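You operate a simulated robot arm through the tools that you are given. There is no shell and no other tool. Be economical: measure what you need, move in short steps, check, and stop when the job is done.

You are at the controls of a simulated two-armed robot. One attempt, no reset.

TASK
Pack the white tape in the blue case, latch it and carry it to the small grey table.
Fine: lid closed, both yellow latches closed.

It is judged by the outcome, as a careful person would: the job done as asked, and still so three seconds after it is handed in. It fails if anything else is knocked over, pushed out of place, dropped, spilled or broken. A push-on lid holds only when it is set on centred and level and pressed home; a screw cap is set on level and turned clockwise until tight.

THE ROBOT
Two 6-joint arms with two-finger parallel grippers on one trunk, on a base that drives. Base frame: it is fixed to the floor where the robot stands at the start and does not move with it; the origin is under the middle of the robot, x ahead of it, y to its left, z up. Readings come in mm, degrees, newtons and seconds.
The left shoulder is at the start at [70, 166, 1400], the right one opposite. With the tool pointing down near the work surface each hand reaches from about 360 to 780 mm from the robot's upright axis, wherever it stands, measured 20 degrees to its own side. Places, roughly: a1 case [500, 0, 800]; blue case lid [600, 0, 900]; left yellow latch [300, 100, 800]; right yellow latch [300, -100, 800]; small grey table [600, -900, 700]. Payload 3.91 kg a hand.
Tool frame (each hand has its own): the origin (TCP) lies between the finger pads and is the grasp point; the fingertips stand 30 mm ahead of it; z points along the fingers, y is the line along which they close. The gripper opens to 110 mm. The fingers are 20 mm wide and 10 mm thick; the gripper's body (48 by 112 mm) begins 55 mm behind the TCP.
Orientation is told as [roll, pitch, yaw] about the base's x, y, z axes, in that order, counted from this pose: with the fingers straight down and closing along the base's y, the tool's x points along the base's -x, its y along +y and its z along -z.

THE INTERFACE
- The arms move only by the tool nudge_tool. It takes "left_deltas", "right_deltas" or both (then of equal length, played together; a hand with none holds still); each is a list of rows, each a list of 3 entries, a list of its own where there are three numbers: the shift along the base's x, y, z in mm, then the turn, a rotation vector about the base's x, y, z in degrees, then the finger opening in mm, from 0 to 110. In form: [[[dx, dy, dz], [ax, ay, az], claw], ...]. A call has 1 to 20 rows; each row is the pose to reach, as a shift and turn from the pose commanded when the call began. Each row takes 0.2 s and may step no farther than 50 mm and 8.6 degrees from the row before; otherwise, or with a gripper value out of range, the whole call is refused. A pose out of reach is approached as far as the arm can. The call stops where the force on the tool passes 60 N (or 10 N more than at its start, if that is more) or the arm is blocked; 0.2 s more then pass. The fingers move at their own pace (about 108 mm/s each) and stop on an object; they squeeze with about 38 N. The grip force told is the motor's: it shows also when the fingers shut on nothing. Time passes only in rows, and 0.2 s behind the last, so rows that repeat a pose let the fingers close. The reply holds the time, the measured pose of the TCP, the force on the tool along the base axes, the opening and the grip force, in the units named above and with some noise.
- Cameras (640 x 400 px; columns grow to the right, rows downward): "scene" is now at [105.6, -16, 1586.2]; the picture's right is [-0.25, -0.97, 0.00], its down [-0.88, 0.22, -0.41] and it looks along [0.40, -0.10, -0.91] (base axes); focal length 276 px, centre (320, 200). "left" rides on the left gripper at [77, -7, -114] in its tool frame; the picture's right is [0.09, 1.00, 0.00], its down [-0.80, 0.07, -0.59] and it looks along [-0.59, 0.05, 0.80] (tool axes); focal length 270 px, centre (320, 200). "right" rides on the right gripper at [77, 7, -115] in its tool frame; the picture's right is [-0.09, 1.00, 0.00], its down [-0.80, -0.07, -0.59] and it looks along [-0.59, -0.05, 0.80] (tool axes); focal length 270 px, centre (320, 200). There is no depth. A picture from a camera that has moved, and an enlarged one, comes with that camera's place and axes in the base frame and with its lens.
- snapshot(camera): a new picture of that camera. The clock stands still meanwhile.
- lift_body(by): slides the trunk up (or, below 0, down) by that many mm; the arms and the scene camera ride with it, the base frame stays. It gives what a move gives, with no picture.
- roll_base(legs): drives the robot by 1 to 6 legs, each [ahead, left, turn to the left] in mm, mm and degrees, along the robot's own axes; the way and the turn of a leg run together, so that a leg with both is an arc; at most 1500 mm and 180 degrees a leg. The arms and the cameras ride along, it lands a little off, and it stops where it bumps. It gives what a move gives.
- pan_tilt(pan, tilt): turns the head with the scene camera to pan (to the left, within 86 degrees either way) and tilt (down, from -29 to 69), counted from straight ahead of the robot. It gives what a move gives.
- inspect(camera, box): a new picture of the part [left, top, right, bottom] of that camera's present view, enlarged. The clock stands still meanwhile.
- hand_in(): hands the job in; it is judged then, once.

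Work in short steps. Places have to be worked out from the pictures, the camera data and where the tool is seen: move nearer, look again, correct. Check each grasp and each placing, and mend what went wrong. You have 120 turns and 92 pictures in all, those below and enlarged ones among them. Open the grippers and draw the arms clear of the work before you hand the job in, unless the task says otherwise; then end with one line.

The tools are called after "Call:" by a JSON object that holds its "fn" and its "kwargs". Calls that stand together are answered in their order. nudge_tool: Moves the arms, as the interface text tells. Its arguments: {"type":"object","properties":{"left_deltas":{"type":"array","items":{"type":"array"}},"right_deltas":{"type":"array","items":{"type":"array"}}},"required":[]} The other tools are called the same way: lift_body (by) slides the trunk up or down; roll_base (legs) drives the base; pan_tilt (pan, tilt) turns the head that bears the scene camera; snapshot (camera) takes a picture; inspect (camera, box) takes an enlarged picture of a part of a camera's view; hand_in () hands the job in.

At the start:

```text
time: 0.0
left_eef_pos: [678.1, 132.9, 999.6]
left_ee_rot: [0.0, 0.0, 0.0]
left_wrist_force: [-0.4, 0.4, 0.2]
left_grip_width: 110.2
left_grip_force: 0.0
right_eef_pos: [592.5, -358.9, 999.3]
right_ee_rot: [-0.1, -0.1, 0.0]
right_wrist_force: [0.6, 0.6, -0.3]
right_grip_width: 110.1
right_grip_force: 0.1
trunk travel left (down, up): [-895.0, 45.0]
robot x, y, heading: [0.9, -3.0, -0.1]
head pan, tilt: [-14.2, 65.7]
```

scene: 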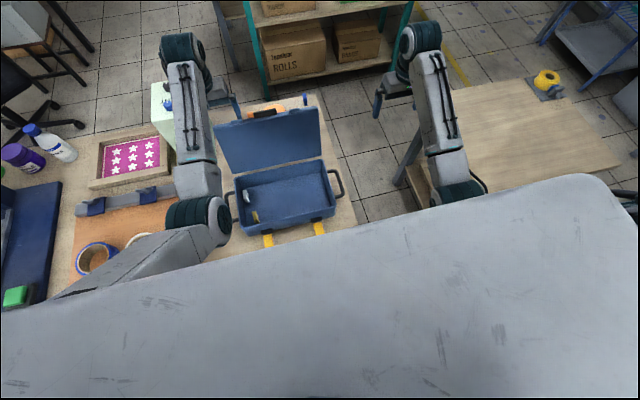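
right: 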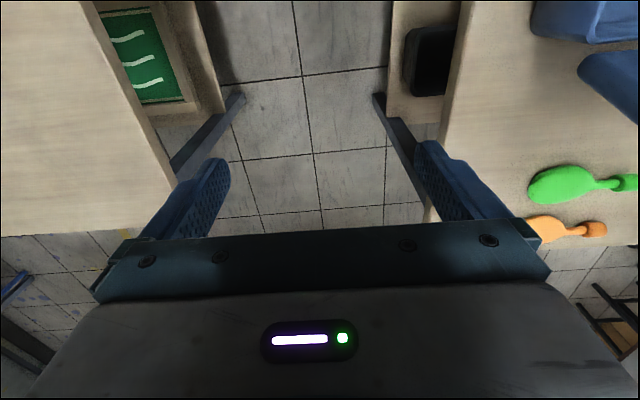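
left: 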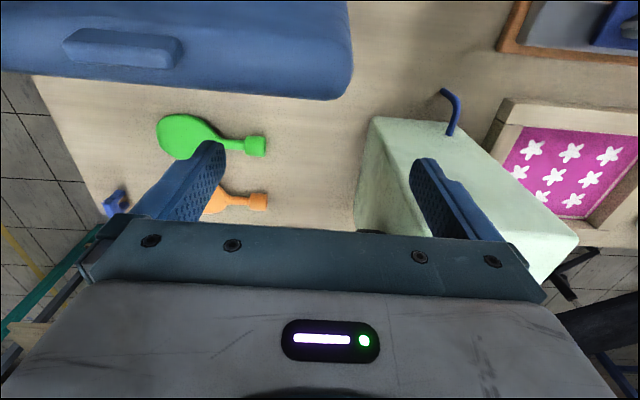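

The case stands open in the middle, and tape rolls are partly hidden behind the left arm. I enlarge that area and the case.

Call:
{"fn": "inspect", "kwargs": {"camera": "scene", "box": [0, 120, 240, 310]}}

Call:
{"fn": "inspect", "kwargs": {"camera": "scene", "box": [190, 80, 370, 260]}}

```text
2.11 times, centred on (120, 215) of scene
camera zoom: at [105.6, -16.0, 1586.2], right [-0.25, -0.97, 0.0], down [-0.88, 0.22, -0.41], along [0.4, -0.1, -0.91], focal length 582 px, centre (741, 168)
```

zoom: 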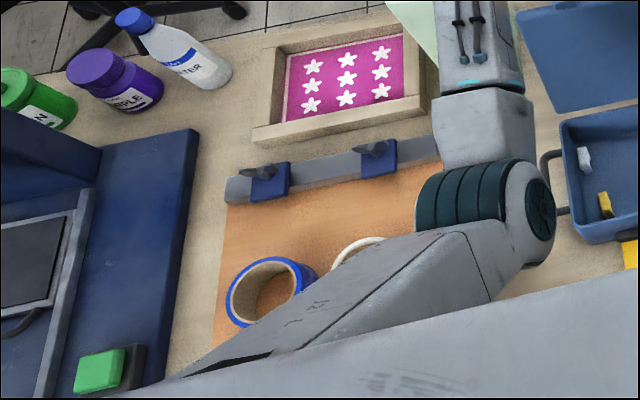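

```text
2.22 times, centred on (280, 170) of scene
camera zoom: at [105.6, -16.0, 1586.2], right [-0.25, -0.97, 0.0], down [-0.88, 0.22, -0.41], along [0.4, -0.1, -0.91], focal length 614 px, centre (409, 267)
```

zoom: 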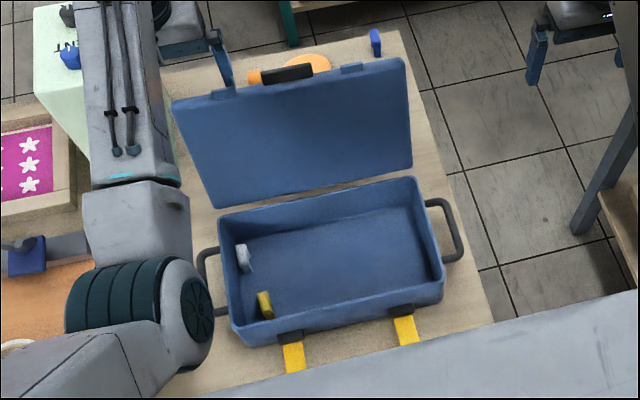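

White roll is under the left forearm, about (430, 440). I raise the left hand and bring it towards that place to look down on the roll.

Call:
{"fn": "nudge_tool", "kwargs": {"left_deltas": [[[0, 0, 40], [0, 0, 0], 110], [[-35, 25, 60], [0, 0, 0], 110], [[-70, 60, 60], [0, 0, 0], 110], [[-105, 95, 60], [0, 0, 0], 110], [[-140, 130, 60], [0, 0, 0], 110], [[-160, 170, 60], [0, 0, 0], 110], [[-170, 215, 60], [0, 0, 0], 110], [[-175, 260, 60], [0, 0, 0], 110], [[-180, 290, 60], [0, 0, 0], 110]]}}

Call:
{"fn": "snapshot", "kwargs": {"camera": "left"}}

Call:
{"fn": "snapshot", "kwargs": {"camera": "scene"}}

```text
time: 2.0
left_eef_pos: [489.2, 441.7, 1045.5]
left_ee_rot: [-0.2, -0.5, -0.1]
left_wrist_force: [0.3, 0.6, 0.2]
left_grip_width: 109.7
left_grip_force: 0.0
left hand out of reach, approached as far as the arm can: row 2, 3, 4, 5, 6, 7, 8, 9
right_eef_pos: [592.8, -360.2, 999.0]
right_ee_rot: [0.0, -0.2, 0.1]
right_wrist_force: [0.1, -0.2, 0.5]
right_grip_width: 110.2
right_grip_force: 0.0
trunk travel left (down, up): [-895.0, 45.0]
robot x, y, heading: [1.5, -1.0, -0.2]
head pan, tilt: [-14.2, 65.7]
```

```text
86 pictures are left
camera left: at [412.8, 434.8, 1158.9], right [-0.09, 1.0, -0.01], down [0.8, 0.07, 0.6], along [0.6, 0.05, -0.8], focal length 270 px, centre (320, 200)
```

left: 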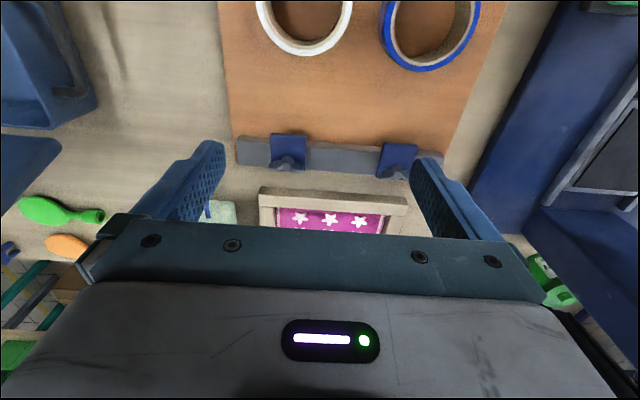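

```text
85 pictures are left
camera scene: at [106.3, -16.6, 1586.2], right [-0.25, -0.97, 0.0], down [-0.88, 0.22, -0.41], along [0.4, -0.1, -0.91], focal length 276 px, centre (320, 200)
```

scene: 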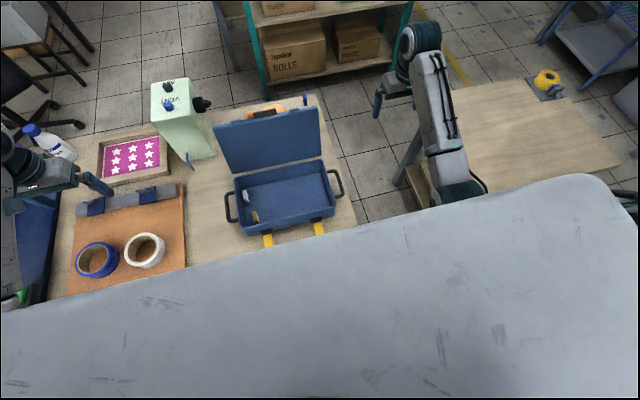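

The left hand now leaves the rolls in the open. I enlarge the white roll to measure it.

Call:
{"fn": "inspect", "kwargs": {"camera": "scene", "box": [60, 210, 200, 298]}}

```text
4.55 times, centred on (130, 254) of scene
camera zoom: at [106.3, -16.6, 1586.2], right [-0.25, -0.97, 0.0], down [-0.88, 0.22, -0.41], along [0.4, -0.1, -0.91], focal length 1256 px, centre (1184, -46)
```

zoom: 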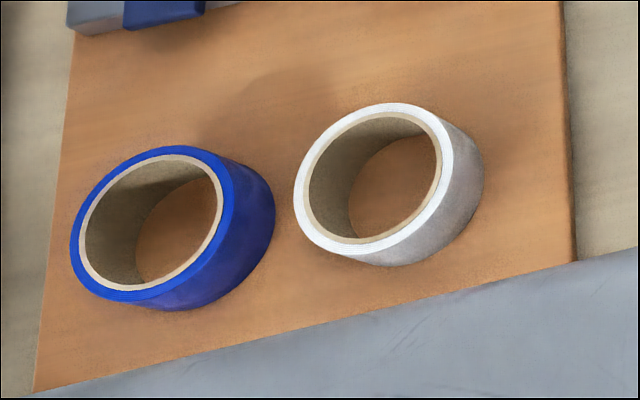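

White roll: top-ring centre ≈ (417, 418, 825), diameter ≈ 98, wall ≈ 8 mm, height ≈ 40. I'll pinch its right (-y) wall, away from the blue roll; first I hover above that.

Call:
{"fn": "nudge_tool", "kwargs": {"left_deltas": [[[-20, -15, -30], [0, 0, 0], 60], [[-40, -35, -60], [0, 0, 0], 60], [[-60, -55, -90], [0, 0, 0], 60], [[-72, -69, -125], [0, 0, 0], 60], [[-72, -69, -145], [0, 0, 0], 60], [[-72, -69, -145], [0, 0, 0], 60]]}}

Call:
{"fn": "snapshot", "kwargs": {"camera": "left"}}

Call:
{"fn": "inspect", "kwargs": {"camera": "scene", "box": [60, 190, 220, 290]}}

```text
time: 3.4
left_eef_pos: [417.5, 371.2, 898.0]
left_ee_rot: [0.0, -0.1, 0.0]
left_wrist_force: [-0.9, 0.3, -0.2]
left_grip_width: 60.1
left_grip_force: 0.1
right_eef_pos: [592.5, -358.6, 999.3]
right_ee_rot: [0.1, -0.2, 0.0]
right_wrist_force: [0.5, -0.3, 0.5]
right_grip_width: 109.9
right_grip_force: 0.0
trunk travel left (down, up): [-895.0, 45.0]
robot x, y, heading: [1.7, 1.5, 0.1]
head pan, tilt: [-14.2, 65.7]
```

```text
83 pictures are left
camera left: at [341.8, 364.4, 1012.3], right [-0.09, 1.0, 0.0], down [0.8, 0.07, 0.59], along [0.59, 0.05, -0.8], focal length 270 px, centre (320, 200)
```

left: 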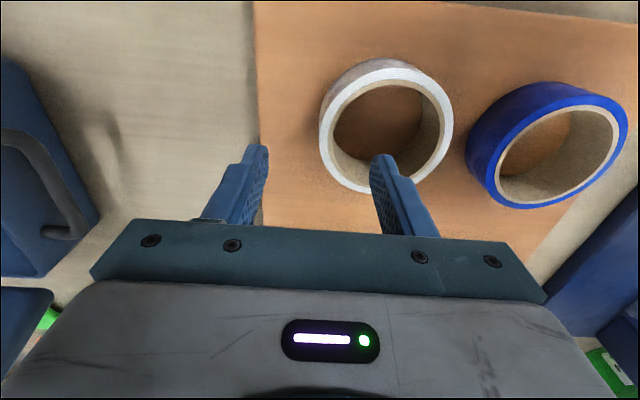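

```text
4.00 times, centred on (140, 240) of scene
camera zoom: at [105.7, -15.8, 1586.2], right [-0.25, -0.97, 0.0], down [-0.88, 0.22, -0.41], along [0.4, -0.1, -0.91], focal length 1106 px, centre (1040, 40)
```

zoom: 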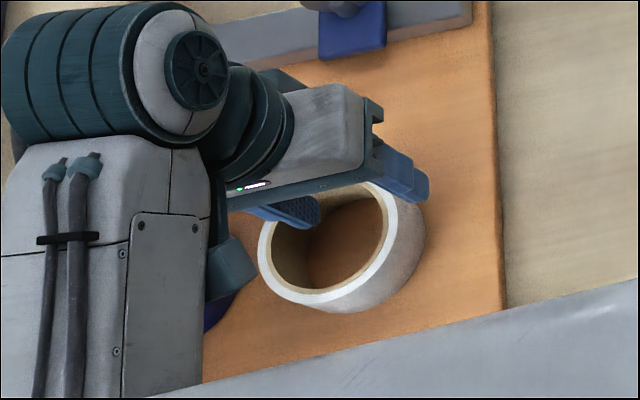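

Roll centre re-measured ≈ (411, 418), so its right wall is at y ≈ 373. I go down around the wall and then close.

Call:
{"fn": "nudge_tool", "kwargs": {"left_deltas": [[[-6, 2, -20], [0, 0, 0], 60], [[-6, 2, -45], [0, 0, 0], 60], [[-6, 2, -65], [0, 0, 0], 60], [[-6, 2, -74], [0, 0, 0], 60], [[-6, 2, -74], [0, 0, 0], 60]]}}

Call:
{"fn": "snapshot", "kwargs": {"camera": "left"}}

```text
time: 4.6
left_eef_pos: [412.0, 372.3, 825.0]
left_ee_rot: [-0.1, 0.0, 0.0]
left_wrist_force: [0.3, 0.0, -0.3]
left_grip_width: 59.9
left_grip_force: 0.1
right_eef_pos: [591.4, -356.9, 999.4]
right_ee_rot: [0.0, -0.1, 0.0]
right_wrist_force: [1.0, -0.2, 0.2]
right_grip_width: 110.0
right_grip_force: 0.1
trunk travel left (down, up): [-895.0, 45.0]
robot x, y, heading: [-3.4, -2.1, 0.0]
head pan, tilt: [-14.2, 65.7]
```

```text
81 pictures are left
camera left: at [336.0, 365.9, 939.6], right [-0.09, 1.0, 0.0], down [0.8, 0.07, 0.59], along [0.59, 0.05, -0.8], focal length 270 px, centre (320, 200)
```

left: 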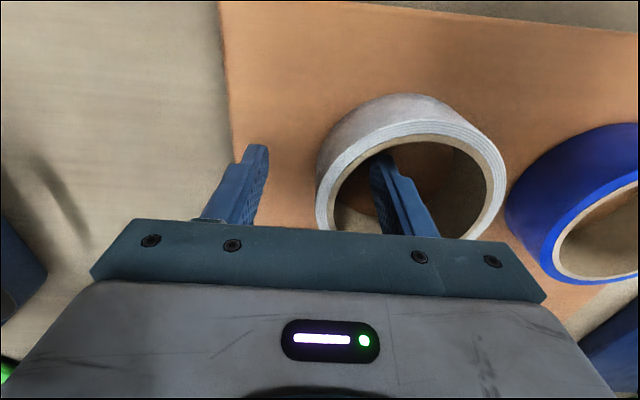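

The wall lies between the fingers, about 4 mm to the left of mid. I shift 4 mm and close.

Call:
{"fn": "nudge_tool", "kwargs": {"left_deltas": [[[0, 4, -3], [0, 0, 0], 40], [[0, 4, -3], [0, 0, 0], 20], [[0, 4, -3], [0, 0, 0], 0], [[0, 4, -3], [0, 0, 0], 0], [[0, 4, -3], [0, 0, 0], 0]]}}

Call:
{"fn": "nudge_tool", "kwargs": {"left_deltas": [[[0, 0, 30], [0, 0, 0], 0], [[0, 0, 70], [0, 0, 0], 0], [[0, 0, 110], [0, 0, 0], 0], [[0, 0, 150], [0, 0, 0], 0]]}}

Call:
{"fn": "snapshot", "kwargs": {"camera": "left"}}

Call:
{"fn": "snapshot", "kwargs": {"camera": "scene"}}

```text
time: 5.8
left_eef_pos: [411.7, 376.2, 822.7]
left_ee_rot: [0.0, 0.0, 0.1]
left_wrist_force: [0.0, 0.2, -0.5]
left_grip_width: 10.2
left_grip_force: 38.3
right_eef_pos: [592.1, -358.3, 999.7]
right_ee_rot: [-0.1, -0.1, 0.0]
right_wrist_force: [0.0, 0.3, -0.9]
right_grip_width: 109.9
right_grip_force: 0.1
trunk travel left (down, up): [-895.0, 45.0]
robot x, y, heading: [3.0, 1.6, 0.1]
head pan, tilt: [-14.2, 65.7]
```

```text
time: 6.8
left_eef_pos: [409.9, 378.0, 973.9]
left_ee_rot: [0.0, 0.1, 0.0]
left_wrist_force: [-0.8, -0.6, -0.5]
left_grip_width: 9.7
left_grip_force: 38.2
right_eef_pos: [592.5, -357.5, 1000.1]
right_ee_rot: [0.0, -0.1, 0.0]
right_wrist_force: [-0.8, 0.2, -0.7]
right_grip_width: 110.0
right_grip_force: 0.1
trunk travel left (down, up): [-895.0, 45.0]
robot x, y, heading: [0.9, -2.5, -0.2]
head pan, tilt: [-14.2, 65.7]
```

```text
80 pictures are left
camera left: at [333.8, 370.7, 1087.8], right [-0.09, 1.0, 0.0], down [0.8, 0.07, 0.59], along [0.59, 0.05, -0.8], focal length 270 px, centre (320, 200)
```

left: 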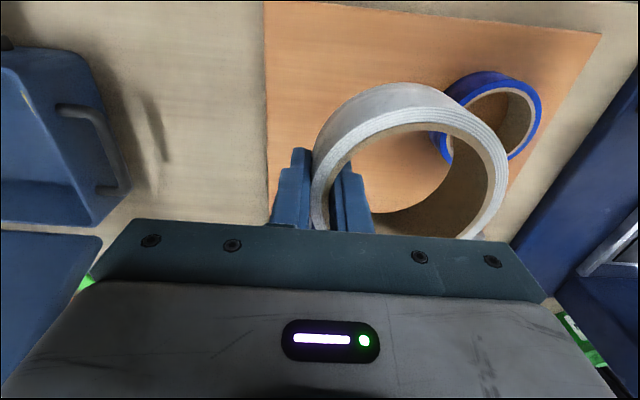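

```text
79 pictures are left
camera scene: at [105.4, -15.5, 1586.2], right [-0.25, -0.97, 0.0], down [-0.88, 0.22, -0.41], along [0.4, -0.1, -0.91], focal length 276 px, centre (320, 200)
```

scene: 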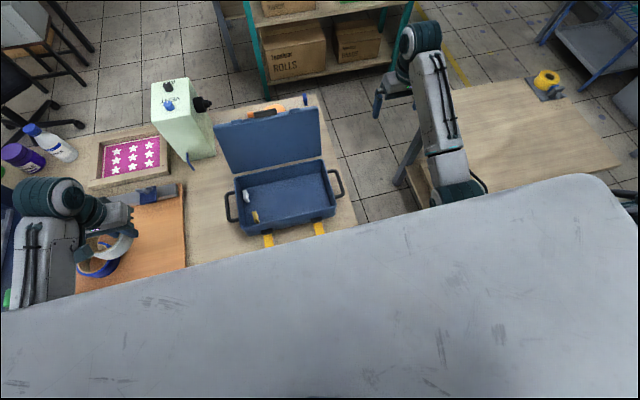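

The roll is held. I enlarge the case for its geometry before placing.

Call:
{"fn": "inspect", "kwargs": {"camera": "scene", "box": [205, 90, 355, 260]}}

```text
2.35 times, centred on (280, 175) of scene
camera zoom: at [105.4, -15.5, 1586.2], right [-0.25, -0.97, 0.0], down [-0.88, 0.22, -0.41], along [0.4, -0.1, -0.91], focal length 650 px, centre (414, 259)
```

zoom: 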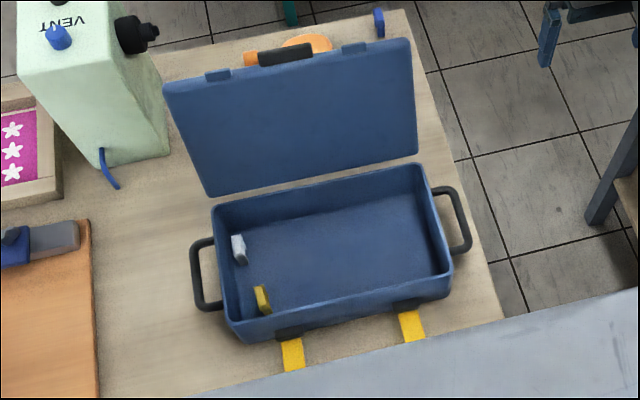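

Case rim centre ≈ (474, -3), interior roughly 150 × 260. I carry the roll over it at height, aiming at TCP (472, -55) so the roll is centred.

Call:
{"fn": "nudge_tool", "kwargs": {"left_deltas": [[[6, -44, 10], [0, 0, 0], 0], [[12, -88, 10], [0, 0, 0], 0], [[18, -132, 10], [0, 0, 0], 0], [[24, -176, 10], [0, 0, 0], 0], [[30, -220, 10], [0, 0, 0], 0], [[36, -264, 10], [0, 0, 0], 0], [[42, -308, 10], [0, 0, 0], 0], [[48, -352, 10], [0, 0, 0], 0], [[55, -396, 5], [0, 0, 0], 0], [[62, -433, 0], [0, 0, 0], 0], [[62, -433, 0], [0, 0, 0], 0]]}}

Call:
{"fn": "snapshot", "kwargs": {"camera": "left"}}

Call:
{"fn": "snapshot", "kwargs": {"camera": "scene"}}

```text
time: 8.3
left_eef_pos: [445.9, 199.9, 954.0]
left_ee_rot: [9.1, 1.2, 0.8]
left_wrist_force: [0.7, 0.5, -1.2]
left_grip_width: 10.0
left_grip_force: 38.2
left hand out of reach, approached as far as the arm can: row 1, 2, 3, 4, 5, 6, 7
right_eef_pos: [593.8, -356.2, 999.2]
right_ee_rot: [-0.1, 0.0, 0.0]
right_wrist_force: [0.8, -0.5, 1.3]
right_grip_width: 110.1
right_grip_force: 0.0
trunk travel left (down, up): [-895.0, 45.0]
robot x, y, heading: [-2.1, 0.3, 0.0]
head pan, tilt: [-14.2, 65.7]
stopped in row 7 (left hand): the arm was blocked; the commanded pose is now the measured one
```

```text
77 pictures are left
camera left: at [372.2, 174.3, 1067.0], right [-0.1, 0.98, 0.16], down [0.81, -0.01, 0.58], along [0.57, 0.19, -0.8], focal length 270 px, centre (320, 200)
```

left: 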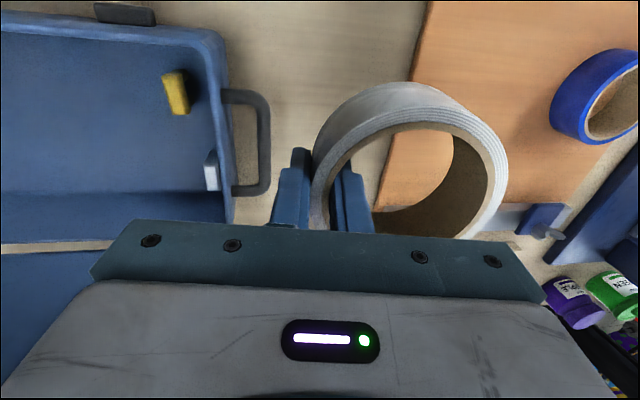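

```text
76 pictures are left
camera scene: at [107.5, -13.3, 1586.1], right [-0.24, -0.97, 0.0], down [-0.88, 0.22, -0.41], along [0.4, -0.1, -0.91], focal length 276 px, centre (320, 200)
```

scene: 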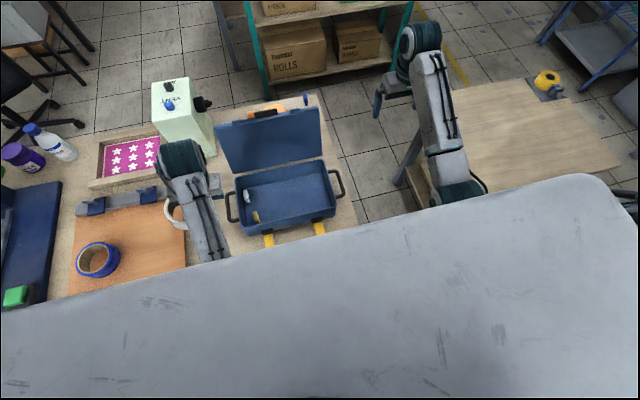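

The left arm is folded to its near limit at this height. I back the base 130 mm so the case lies in a comfortable range.

Call:
{"fn": "roll_base", "kwargs": {"legs": [[-130, 0, 0]]}}

```text
time: 9.6
left_eef_pos: [314.1, 198.2, 954.4]
left_ee_rot: [9.3, 1.1, 0.8]
left_wrist_force: [0.4, -0.3, -0.9]
left_grip_width: 10.1
left_grip_force: 37.8
right_eef_pos: [461.8, -357.9, 998.8]
right_ee_rot: [-0.1, -0.1, 0.1]
right_wrist_force: [-0.1, 0.8, 0.3]
right_grip_width: 110.0
right_grip_force: 0.1
trunk travel left (down, up): [-895.0, 45.0]
robot x, y, heading: [-132.7, 1.5, -0.1]
head pan, tilt: [-14.2, 65.7]
```

Now forward first, undoing the 9° roll, then across to the case centre.

Call:
{"fn": "nudge_tool", "kwargs": {"left_deltas": [[[45, 0, 0], [-3, 0, 0], 0], [[90, 0, 0], [-9.2, -1.1, -0.8], 0], [[135, 0, 5], [-9.2, -1.1, -0.8], 0], [[160, -20, 10], [-9.2, -1.1, -0.8], 0], [[160, -65, 10], [-9.2, -1.1, -0.8], 0], [[160, -110, 10], [-9.2, -1.1, -0.8], 0], [[160, -155, 10], [-9.2, -1.1, -0.8], 0], [[160, -200, 10], [-9.2, -1.1, -0.8], 0], [[160, -245, 10], [-9.2, -1.1, -0.8], 0], [[160, -252, 10], [-9.2, -1.1, -0.8], 0]]}}

Call:
{"fn": "snapshot", "kwargs": {"camera": "left"}}

Call:
{"fn": "snapshot", "kwargs": {"camera": "scene"}}

```text
time: 11.3
left_eef_pos: [495.2, 122.1, 940.6]
left_ee_rot: [7.0, -0.1, 3.6]
left_wrist_force: [-0.3, -1.7, -1.0]
left_grip_width: 10.0
left_grip_force: 38.1
left hand out of reach, approached as far as the arm can: row 1, 8
right_eef_pos: [462.4, -358.6, 997.8]
right_ee_rot: [0.2, 0.0, 0.2]
right_wrist_force: [-0.4, -0.1, -0.2]
right_grip_width: 110.0
right_grip_force: 0.1
trunk travel left (down, up): [-895.0, 45.0]
robot x, y, heading: [-133.6, -2.0, 0.1]
head pan, tilt: [-14.2, 65.7]
stopped in row 8 (left hand): the arm was blocked; the commanded pose is now the measured one
```

```text
75 pictures are left
camera left: at [419.3, 96.3, 1053.5], right [-0.15, 0.98, 0.12], down [0.8, 0.05, 0.6], along [0.58, 0.19, -0.79], focal length 270 px, centre (320, 200)
```

left: 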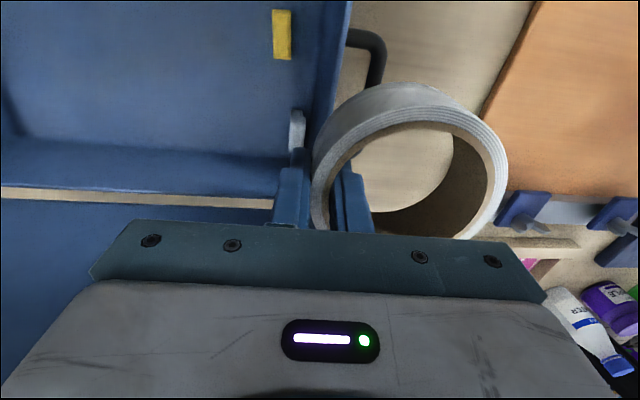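

```text
74 pictures are left
camera scene: at [-24.1, -16.8, 1586.1], right [-0.24, -0.97, 0.0], down [-0.88, 0.22, -0.41], along [0.4, -0.1, -0.91], focal length 276 px, centre (320, 200)
```

scene: 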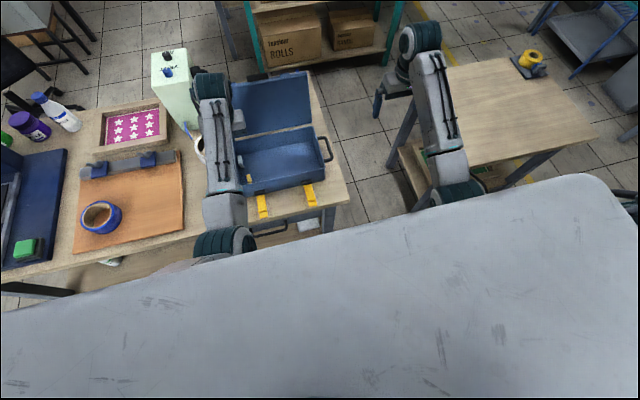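

The left arm cannot reach that far inward. I back 40 mm and drive 250 mm right with the roll held high, so the case centre lies on the left hand's own side.

Call:
{"fn": "roll_base", "kwargs": {"legs": [[-40, 0, 0], [0, -250, 0]]}}

Call:
{"fn": "snapshot", "kwargs": {"camera": "left"}}

Call:
{"fn": "snapshot", "kwargs": {"camera": "scene"}}

```text
time: 13.6
left_eef_pos: [453.9, -128.8, 941.6]
left_ee_rot: [6.8, -0.1, 3.2]
left_wrist_force: [0.7, 1.4, -0.8]
left_grip_width: 9.8
left_grip_force: 38.0
right_eef_pos: [418.9, -607.4, 1000.2]
right_ee_rot: [0.0, -0.1, -0.3]
right_wrist_force: [0.7, 0.3, -0.1]
right_grip_width: 109.7
right_grip_force: 0.1
trunk travel left (down, up): [-895.0, 45.0]
robot x, y, heading: [-169.6, -246.1, -0.2]
head pan, tilt: [-14.2, 65.7]
```

```text
73 pictures are left
camera left: at [378.5, -153.3, 1054.3], right [-0.14, 0.98, 0.12], down [0.8, 0.04, 0.6], along [0.59, 0.18, -0.79], focal length 270 px, centre (320, 200)
```

left: 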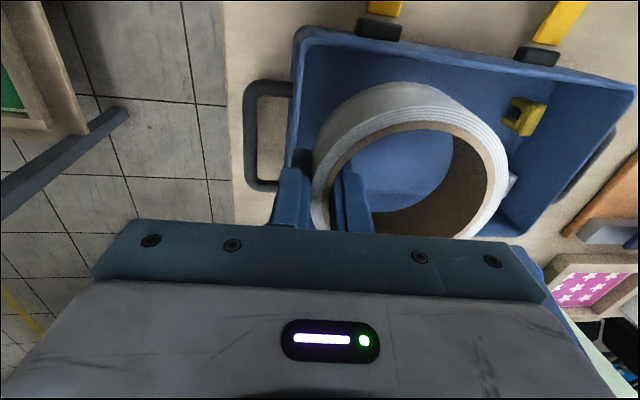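

```text
72 pictures are left
camera scene: at [-66.3, -261.9, 1586.3], right [-0.25, -0.97, 0.0], down [-0.88, 0.23, -0.41], along [0.4, -0.1, -0.91], focal length 276 px, centre (320, 200)
```

scene: 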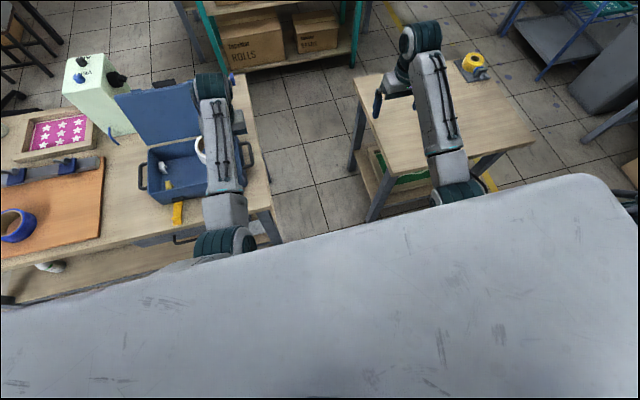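

Case is in view below. I shift to (472, -55) levelled, staying at height.

Call:
{"fn": "nudge_tool", "kwargs": {"left_deltas": [[[18, 40, 0], [-6.8, 0, -3.2], 0], [[18, 74, 0], [-6.8, 0, -3.2], 0], [[18, 74, 0], [-6.8, 0, -3.2], 0]]}}

Call:
{"fn": "snapshot", "kwargs": {"camera": "left"}}

```text
time: 14.4
left_eef_pos: [471.7, -59.6, 942.2]
left_ee_rot: [0.2, 0.0, -0.1]
left_wrist_force: [-0.4, 0.3, -0.9]
left_grip_width: 9.9
left_grip_force: 38.1
right_eef_pos: [418.3, -612.5, 999.2]
right_ee_rot: [0.3, -0.1, -0.2]
right_wrist_force: [-0.3, -0.4, 0.0]
right_grip_width: 110.1
right_grip_force: 0.0
trunk travel left (down, up): [-895.0, 45.0]
robot x, y, heading: [-174.9, -248.4, -0.4]
head pan, tilt: [-14.2, 65.7]
```

```text
71 pictures are left
camera left: at [395.9, -66.4, 1057.0], right [-0.09, 1.0, 0.0], down [0.8, 0.07, 0.59], along [0.59, 0.05, -0.8], focal length 270 px, centre (320, 200)
```

left: 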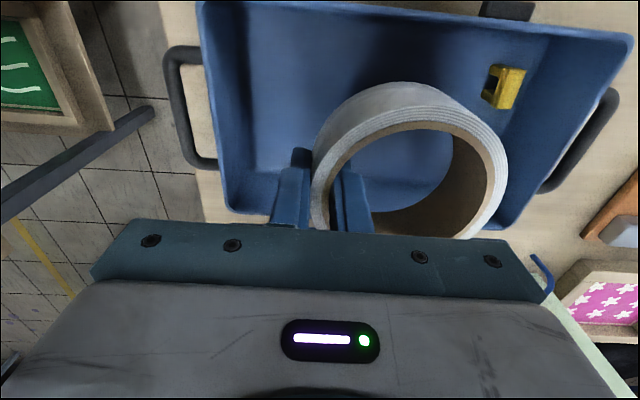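

Roll sits within the case opening (centre ≈ (472, -14)). I lower it towards the floor of the case.

Call:
{"fn": "nudge_tool", "kwargs": {"left_deltas": [[[3, 0, -40], [0, 0, 0], 0], [[3, 0, -75], [0, 0, 0], 0], [[3, 0, -95], [0, 0, 0], 0], [[3, 0, -107], [0, 0, 0], 0], [[3, 0, -112], [0, 0, 0], 0], [[3, 0, -115], [0, 0, 0], 0], [[3, 0, -115], [0, 0, 0], 0]]}}

Call:
{"fn": "snapshot", "kwargs": {"camera": "left"}}

```text
time: 16.0
left_eef_pos: [474.2, -55.4, 826.5]
left_ee_rot: [0.1, 0.0, 0.0]
left_wrist_force: [0.3, 1.0, -1.1]
left_grip_width: 10.0
left_grip_force: 38.0
right_eef_pos: [418.3, -608.5, 999.9]
right_ee_rot: [0.0, 0.0, -0.3]
right_wrist_force: [-0.1, -0.4, -0.4]
right_grip_width: 109.7
right_grip_force: 0.1
trunk travel left (down, up): [-895.0, 45.0]
robot x, y, heading: [-169.6, -247.5, -0.1]
head pan, tilt: [-14.2, 65.7]
```

```text
70 pictures are left
camera left: at [398.5, -62.9, 941.0], right [-0.09, 1.0, 0.0], down [0.8, 0.07, 0.59], along [0.59, 0.05, -0.8], focal length 270 px, centre (320, 200)
```

left: 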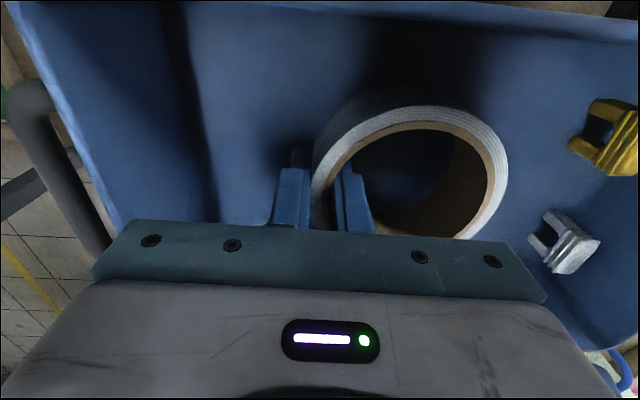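

No contact yet; lower a little further in small steps.

Call:
{"fn": "nudge_tool", "kwargs": {"left_deltas": [[[0, 0, -3], [0, 0, 0], 0], [[0, 0, -6], [0, 0, 0], 0], [[0, 0, -6], [0, 0, 0], 0]]}}

```text
time: 16.8
left_eef_pos: [475.1, -55.4, 820.7]
left_ee_rot: [0.2, 0.1, 0.0]
left_wrist_force: [0.2, -0.4, -0.3]
left_grip_width: 9.9
left_grip_force: 38.3
right_eef_pos: [419.1, -608.6, 1000.5]
right_ee_rot: [0.0, 0.0, -0.4]
right_wrist_force: [0.1, -0.6, 0.1]
right_grip_width: 110.1
right_grip_force: 0.1
trunk travel left (down, up): [-895.0, 45.0]
robot x, y, heading: [-169.6, -246.5, -0.2]
head pan, tilt: [-14.2, 65.7]
```

Call:
{"fn": "nudge_tool", "kwargs": {"left_deltas": [[[0, 0, -2], [0, 0, 0], 0], [[0, 0, -4], [0, 0, 0], 0], [[0, 0, -4], [0, 0, 0], 0]]}}

```text
time: 17.6
left_eef_pos: [474.2, -54.5, 818.7]
left_ee_rot: [0.1, 0.0, 0.0]
left_wrist_force: [0.5, 0.3, 2.3]
left_grip_width: 9.6
left_grip_force: 38.0
right_eef_pos: [418.6, -608.4, 999.5]
right_ee_rot: [0.1, -0.1, -0.4]
right_wrist_force: [-0.4, 0.2, 0.3]
right_grip_width: 110.2
right_grip_force: 0.0
trunk travel left (down, up): [-895.0, 45.0]
robot x, y, heading: [-169.5, -244.0, -0.2]
head pan, tilt: [-14.2, 65.7]
```

The force turned up to +2.3 N: the roll touches the floor. I open and lift out.

Call:
{"fn": "nudge_tool", "kwargs": {"left_deltas": [[[0, 0, 1], [0, 0, 0], 25], [[0, 0, 1], [0, 0, 0], 35], [[0, 0, 1], [0, 0, 0], 35], [[0, 0, 40], [0, 0, 0], 35], [[0, 0, 85], [0, 0, 0], 35], [[0, 0, 130], [0, 0, 0], 35], [[0, 0, 150], [0, 0, 0], 35]]}}

Call:
{"fn": "snapshot", "kwargs": {"camera": "left"}}

```text
time: 19.2
left_eef_pos: [474.6, -53.7, 967.7]
left_ee_rot: [0.2, 0.0, -0.1]
left_wrist_force: [0.1, 0.4, -1.5]
left_grip_width: 34.9
left_grip_force: 0.1
right_eef_pos: [418.9, -609.4, 1000.6]
right_ee_rot: [0.2, -0.1, -0.4]
right_wrist_force: [0.0, -0.1, 0.1]
right_grip_width: 109.9
right_grip_force: 0.1
trunk travel left (down, up): [-895.0, 45.0]
robot x, y, heading: [-173.0, -247.2, -0.4]
head pan, tilt: [-14.2, 65.7]
```

```text
69 pictures are left
camera left: at [398.1, -62.1, 1082.0], right [-0.09, 1.0, 0.0], down [0.8, 0.07, 0.59], along [0.59, 0.05, -0.8], focal length 270 px, centre (320, 200)
```

left: 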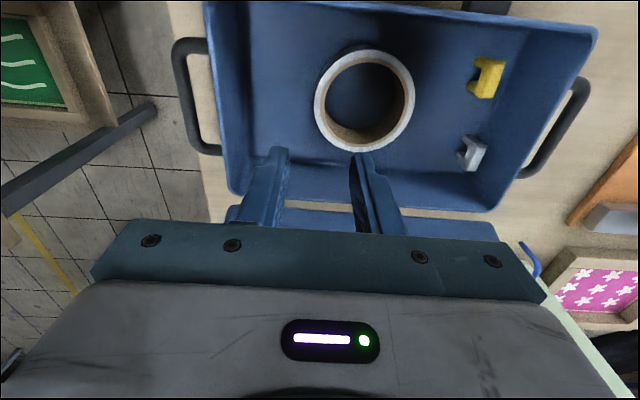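

The roll sits flat in the case. Next the lid: I move the hand round its right side at height to get behind it, and look.

Call:
{"fn": "nudge_tool", "kwargs": {"left_deltas": [[[0, -45, 15], [0, 0, 0], 0], [[0, -90, 15], [0, 0, 0], 0], [[0, -135, 15], [0, 0, 0], 0], [[0, -150, 15], [0, 0, 0], 0], [[0, -150, 15], [0, 0, 0], 0]]}}

Call:
{"fn": "inspect", "kwargs": {"camera": "scene", "box": [90, 50, 290, 240]}}

```text
time: 20.4
left_eef_pos: [479.4, -175.5, 974.5]
left_ee_rot: [2.2, 0.0, 1.4]
left_wrist_force: [0.0, 0.1, -0.6]
left_grip_width: 0.0
left_grip_force: 37.7
right_eef_pos: [419.6, -609.2, 999.0]
right_ee_rot: [0.1, -0.1, -0.3]
right_wrist_force: [0.5, -0.1, -0.2]
right_grip_width: 110.1
right_grip_force: 0.1
trunk travel left (down, up): [-895.0, 45.0]
robot x, y, heading: [-171.1, -246.3, -0.3]
head pan, tilt: [-14.2, 65.7]
```

```text
2.11 times, centred on (190, 145) of scene
camera zoom: at [-66.1, -264.7, 1586.3], right [-0.25, -0.97, 0.0], down [-0.88, 0.23, -0.41], along [0.4, -0.1, -0.91], focal length 582 px, centre (594, 316)
```

zoom: 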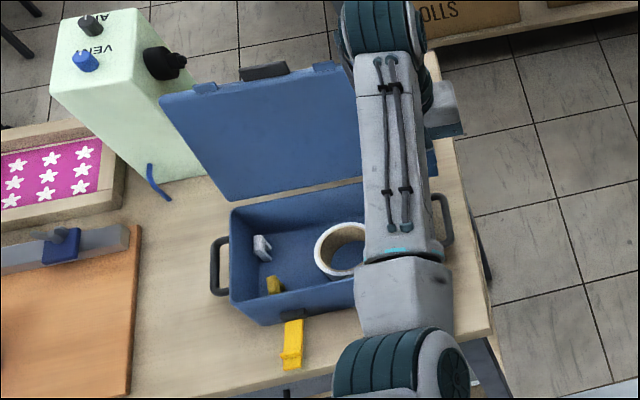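

The lid leans back only ≈19°: hinge ≈ (568, 869), top edge ≈ (620, 1020). I sidestep right then drive forward so the hand passes clear beside the lid.

Call:
{"fn": "roll_base", "kwargs": {"legs": [[0, -60, 0], [150, 0, 0]]}}

Call:
{"fn": "snapshot", "kwargs": {"camera": "left"}}

Call:
{"fn": "snapshot", "kwargs": {"camera": "scene"}}

```text
time: 22.3
left_eef_pos: [628.1, -241.2, 981.2]
left_ee_rot: [2.0, -0.5, 1.2]
left_wrist_force: [-0.7, -0.1, -0.6]
left_grip_width: 0.2
left_grip_force: 37.3
right_eef_pos: [564.7, -673.4, 999.9]
right_ee_rot: [0.1, -0.2, -0.4]
right_wrist_force: [-0.3, -0.5, 0.0]
right_grip_width: 110.2
right_grip_force: 0.0
trunk travel left (down, up): [-895.0, 45.0]
robot x, y, heading: [-21.9, -310.0, -0.5]
head pan, tilt: [-14.2, 65.7]
```

```text
67 pictures are left
camera left: at [551.7, -253.8, 1094.8], right [-0.11, 0.99, 0.03], down [0.79, 0.07, 0.6], along [0.6, 0.09, -0.8], focal length 270 px, centre (320, 200)
```

left: 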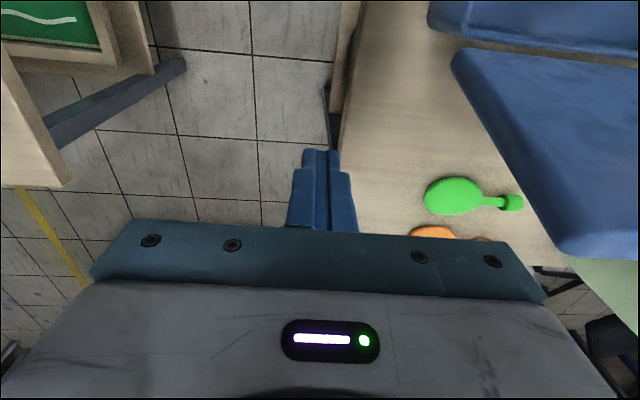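

```text
66 pictures are left
camera scene: at [79.4, -326.9, 1586.5], right [-0.25, -0.97, 0.0], down [-0.88, 0.23, -0.41], along [0.4, -0.1, -0.91], focal length 276 px, centre (320, 200)
```

scene: 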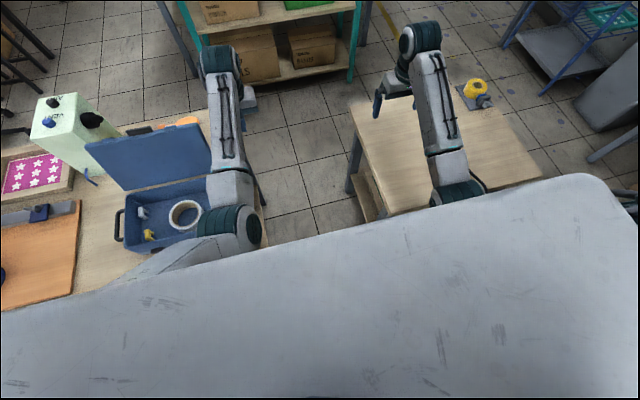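

Lid's right top corner ≈ (628, -139, 1021). I pass beyond it in x to 692 and then behind it at y ≈ -115.

Call:
{"fn": "nudge_tool", "kwargs": {"left_deltas": [[[40, 0, 5], [-2, 0, -1.2], 0], [[64, 0, 5], [-2, 0, -1.2], 0], [[64, 45, 5], [-2, 0, -1.2], 0], [[64, 90, 5], [-2, 0, -1.2], 0], [[64, 126, 5], [-2, 0, -1.2], 0], [[64, 126, 5], [-2, 0, -1.2], 0]]}}

Call:
{"fn": "inspect", "kwargs": {"camera": "scene", "box": [60, 20, 300, 280]}}

Call:
{"fn": "snapshot", "kwargs": {"camera": "left"}}

```text
time: 23.7
left_eef_pos: [694.5, -115.1, 985.0]
left_ee_rot: [0.0, -0.4, 0.0]
left_wrist_force: [-1.0, 0.1, 0.5]
left_grip_width: 0.0
left_grip_force: 37.9
right_eef_pos: [568.1, -672.2, 999.1]
right_ee_rot: [0.1, -0.1, -0.3]
right_wrist_force: [0.2, 0.1, -0.4]
right_grip_width: 110.1
right_grip_force: 0.0
trunk travel left (down, up): [-895.0, 45.0]
robot x, y, heading: [-26.3, -310.8, -0.3]
head pan, tilt: [-14.2, 65.7]
```

```text
1.54 times, centred on (180, 150) of scene
camera zoom: at [82.7, -326.3, 1586.2], right [-0.25, -0.97, 0.0], down [-0.88, 0.23, -0.41], along [0.4, -0.1, -0.91], focal length 425 px, centre (535, 277)
```

zoom: 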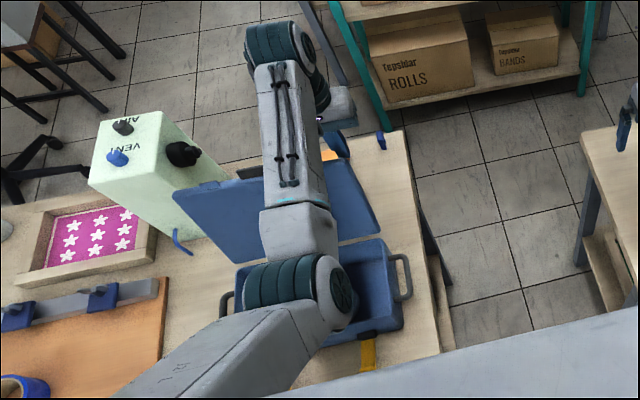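

```text
64 pictures are left
camera left: at [616.1, -121.9, 1098.6], right [-0.09, 1.0, 0.0], down [0.8, 0.07, 0.6], along [0.6, 0.05, -0.8], focal length 270 px, centre (320, 200)
```

left: 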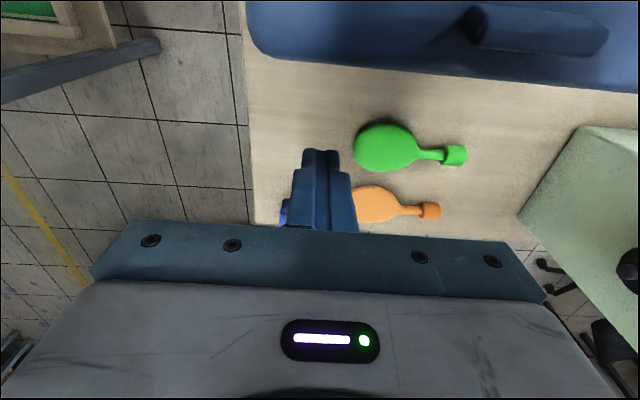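

Hand is behind the lid, clear of it by ≈40 mm. I pull slowly toward -x and swing the lid past upright.

Call:
{"fn": "nudge_tool", "kwargs": {"left_deltas": [[[-30, 0, 0], [0, 0, 0], 0], [[-45, 0, 0], [0, 0, 0], 0], [[-55, 0, 0], [0, 0, 0], 0], [[-65, 0, 0], [0, 0, 0], 0], [[-75, 0, 0], [0, 0, 0], 0], [[-85, 0, 0], [0, 0, 0], 0], [[-95, 0, 0], [0, 0, 0], 0]]}}

Call:
{"fn": "snapshot", "kwargs": {"camera": "left"}}

Call:
{"fn": "inspect", "kwargs": {"camera": "scene", "box": [60, 20, 300, 280]}}

```text
time: 25.3
left_eef_pos: [598.3, -114.7, 986.1]
left_ee_rot: [0.0, -0.4, 0.0]
left_wrist_force: [-0.6, 0.6, 1.2]
left_grip_width: 0.1
left_grip_force: 37.6
right_eef_pos: [564.6, -672.1, 1000.7]
right_ee_rot: [0.0, -0.2, -0.4]
right_wrist_force: [-0.9, -0.2, -0.2]
right_grip_width: 110.1
right_grip_force: 0.1
trunk travel left (down, up): [-895.0, 45.0]
robot x, y, heading: [-22.8, -309.1, -0.2]
head pan, tilt: [-14.2, 65.7]
```

```text
63 pictures are left
camera left: at [521.0, -122.2, 1100.5], right [-0.09, 1.0, 0.0], down [0.8, 0.07, 0.6], along [0.6, 0.05, -0.8], focal length 270 px, centre (320, 200)
```

left: 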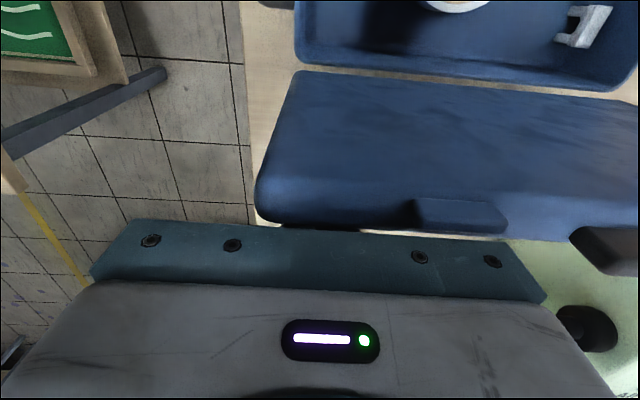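

```text
1.54 times, centred on (180, 150) of scene
camera zoom: at [80.3, -325.7, 1586.6], right [-0.25, -0.97, 0.0], down [-0.88, 0.23, -0.41], along [0.4, -0.1, -0.91], focal length 425 px, centre (535, 277)
```

zoom: 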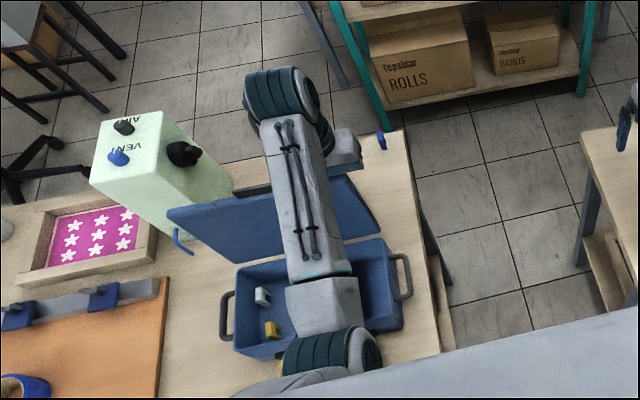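

The lid is about upright. I keep pulling past vertical.

Call:
{"fn": "nudge_tool", "kwargs": {"left_deltas": [[[-10, 0, 0], [0, 0, 0], 0], [[-20, 0, 0], [0, 0, 0], 0], [[-30, 0, 0], [0, 0, 0], 0], [[-40, 0, 0], [0, 0, 0], 0], [[-40, 0, 0], [0, 0, 0], 0]]}}

Call:
{"fn": "snapshot", "kwargs": {"camera": "left"}}

Call:
{"fn": "inspect", "kwargs": {"camera": "scene", "box": [60, 20, 300, 280]}}

```text
time: 26.5
left_eef_pos: [561.2, -116.2, 981.5]
left_ee_rot: [0.0, -0.6, -0.2]
left_wrist_force: [0.0, 0.5, 0.4]
left_grip_width: 0.0
left_grip_force: 37.7
left hand out of reach, approached as far as the arm can: row 4, 5
right_eef_pos: [567.2, -670.9, 999.0]
right_ee_rot: [0.0, 0.0, -0.5]
right_wrist_force: [0.3, 0.4, 0.3]
right_grip_width: 110.0
right_grip_force: 0.1
trunk travel left (down, up): [-895.0, 45.0]
robot x, y, heading: [-19.8, -308.0, -0.4]
head pan, tilt: [-14.2, 65.7]
```

```text
61 pictures are left
camera left: at [482.9, -122.9, 1094.6], right [-0.09, 1.0, 0.0], down [0.79, 0.07, 0.6], along [0.6, 0.05, -0.8], focal length 270 px, centre (320, 200)
```

left: 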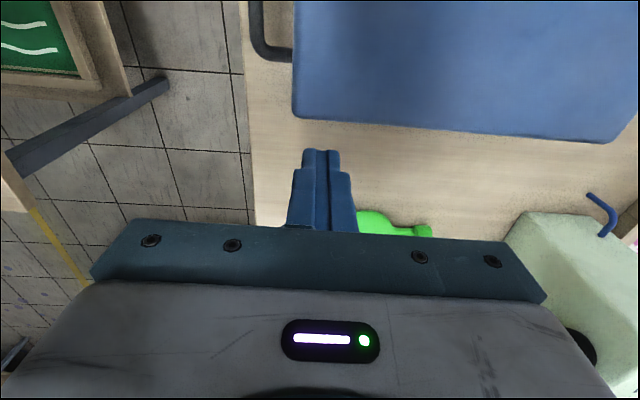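

```text
1.54 times, centred on (180, 150) of scene
camera zoom: at [82.5, -325.6, 1586.3], right [-0.25, -0.97, 0.0], down [-0.88, 0.23, -0.41], along [0.4, -0.1, -0.91], focal length 425 px, centre (535, 277)
```

zoom: 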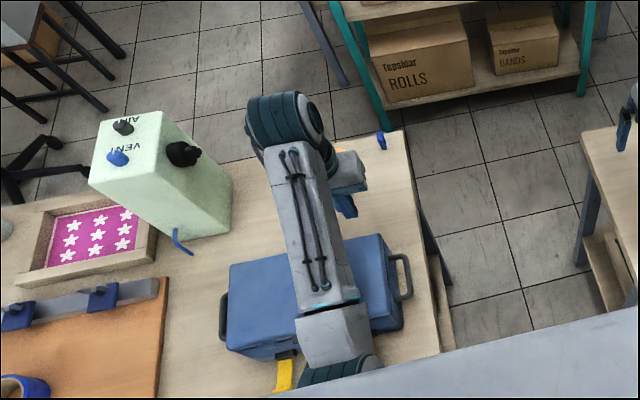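

The lid has fallen shut. I back away 180 mm to see the front with the latches.

Call:
{"fn": "roll_base", "kwargs": {"legs": [[-180, 0, 0]]}}

Call:
{"fn": "nudge_tool", "kwargs": {"left_deltas": [[[0, 40, 0], [0, 0, 0], 0], [[0, 80, 0], [0, 0, 0], 0], [[0, 120, 0], [0, 0, 0], 0], [[0, 160, 0], [0, 0, 0], 0], [[0, 200, 0], [0, 0, 0], 0], [[0, 240, 0], [0, 0, 0], 0], [[0, 280, 0], [0, 0, 0], 0], [[0, 320, 0], [0, 0, 0], 0], [[0, 340, 0], [0, 0, 0], 0]]}}

Call:
{"fn": "inspect", "kwargs": {"camera": "scene", "box": [90, 90, 290, 260]}}

```text
time: 28.1
left_eef_pos: [382.4, -114.8, 978.8]
left_ee_rot: [0.0, -0.5, 0.0]
left_wrist_force: [0.7, -1.3, -0.5]
left_grip_width: 0.1
left_grip_force: 37.4
right_eef_pos: [389.0, -669.2, 997.8]
right_ee_rot: [0.0, 0.1, -0.3]
right_wrist_force: [0.3, 0.8, 0.1]
right_grip_width: 110.2
right_grip_force: 0.0
trunk travel left (down, up): [-895.0, 45.0]
robot x, y, heading: [-199.6, -306.7, -0.1]
head pan, tilt: [-14.2, 65.7]
```

```text
time: 30.1
left_eef_pos: [379.4, 226.3, 980.4]
left_ee_rot: [-0.2, -0.6, 0.0]
left_wrist_force: [-0.1, -0.4, -0.4]
left_grip_width: 0.0
left_grip_force: 38.0
right_eef_pos: [387.0, -669.1, 1000.3]
right_ee_rot: [-0.1, -0.1, -0.3]
right_wrist_force: [0.0, -1.2, 0.1]
right_grip_width: 109.7
right_grip_force: 0.0
trunk travel left (down, up): [-895.0, 45.0]
robot x, y, heading: [-205.1, -306.1, -0.2]
head pan, tilt: [-14.2, 65.7]
```

```text
2.35 times, centred on (190, 175) of scene
camera zoom: at [-97.6, -324.2, 1586.3], right [-0.25, -0.97, 0.0], down [-0.88, 0.23, -0.41], along [0.4, -0.1, -0.91], focal length 650 px, centre (626, 259)
```

zoom: 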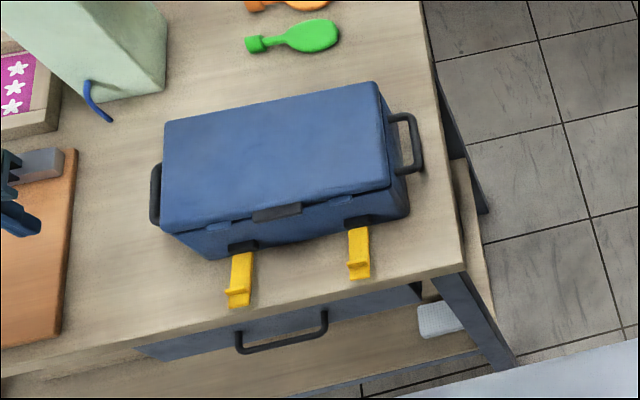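

Both latches lie out to the front, tips ≈ (310, ±78, 818), hinges ≈ (392, ±80, 800). I bring the left hand in front of the left latch for a close look.

Call:
{"fn": "nudge_tool", "kwargs": {"left_deltas": [[[-40, 0, 0], [0, 0, 0], 0], [[-80, -20, 0], [0, 0, 0], 0], [[-110, -50, -10], [0, 0, 0], 0], [[-119, -95, -20], [0, 0, 0], 0], [[-119, -140, -30], [0, 0, 0], 0], [[-119, -146, -30], [0, 0, 0], 0]]}}

Call:
{"fn": "snapshot", "kwargs": {"camera": "left"}}

```text
time: 31.4
left_eef_pos: [261.2, 81.6, 951.1]
left_ee_rot: [0.1, -0.6, 0.0]
left_wrist_force: [-0.4, 0.8, 0.3]
left_grip_width: 0.3
left_grip_force: 37.9
right_eef_pos: [387.1, -668.7, 999.3]
right_ee_rot: [-0.1, -0.2, -0.3]
right_wrist_force: [-0.5, -0.7, -0.4]
right_grip_width: 110.1
right_grip_force: 0.0
trunk travel left (down, up): [-895.0, 45.0]
robot x, y, heading: [-204.1, -305.5, -0.2]
head pan, tilt: [-14.2, 65.7]
```

```text
58 pictures are left
camera left: at [183.8, 73.8, 1065.4], right [-0.09, 1.0, 0.0], down [0.79, 0.07, 0.6], along [0.6, 0.05, -0.8], focal length 270 px, centre (320, 200)
```

left: 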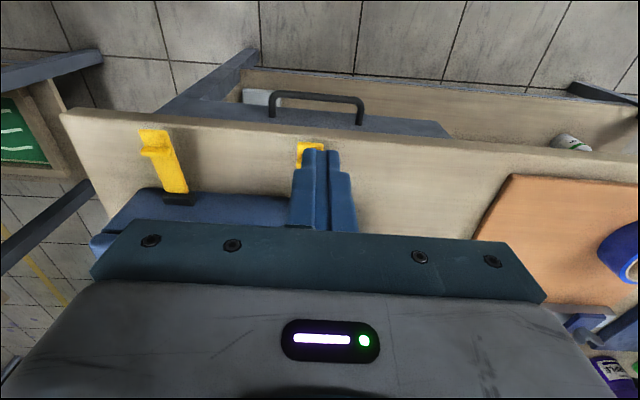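

Call:
{"fn": "inspect", "kwargs": {"camera": "left", "box": [90, 100, 250, 220]}}

```text
3.33 times, centred on (170, 160) of left
camera zoom: at [183.8, 73.8, 1065.4], right [-0.09, 1.0, 0.0], down [0.79, 0.07, 0.6], along [0.6, 0.05, -0.8], focal length 901 px, centre (820, 333)
```

zoom: 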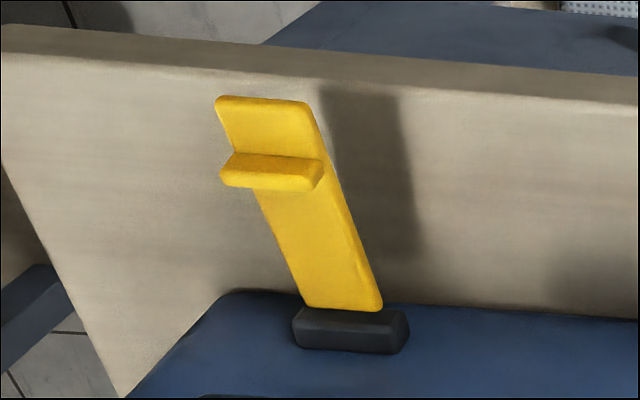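

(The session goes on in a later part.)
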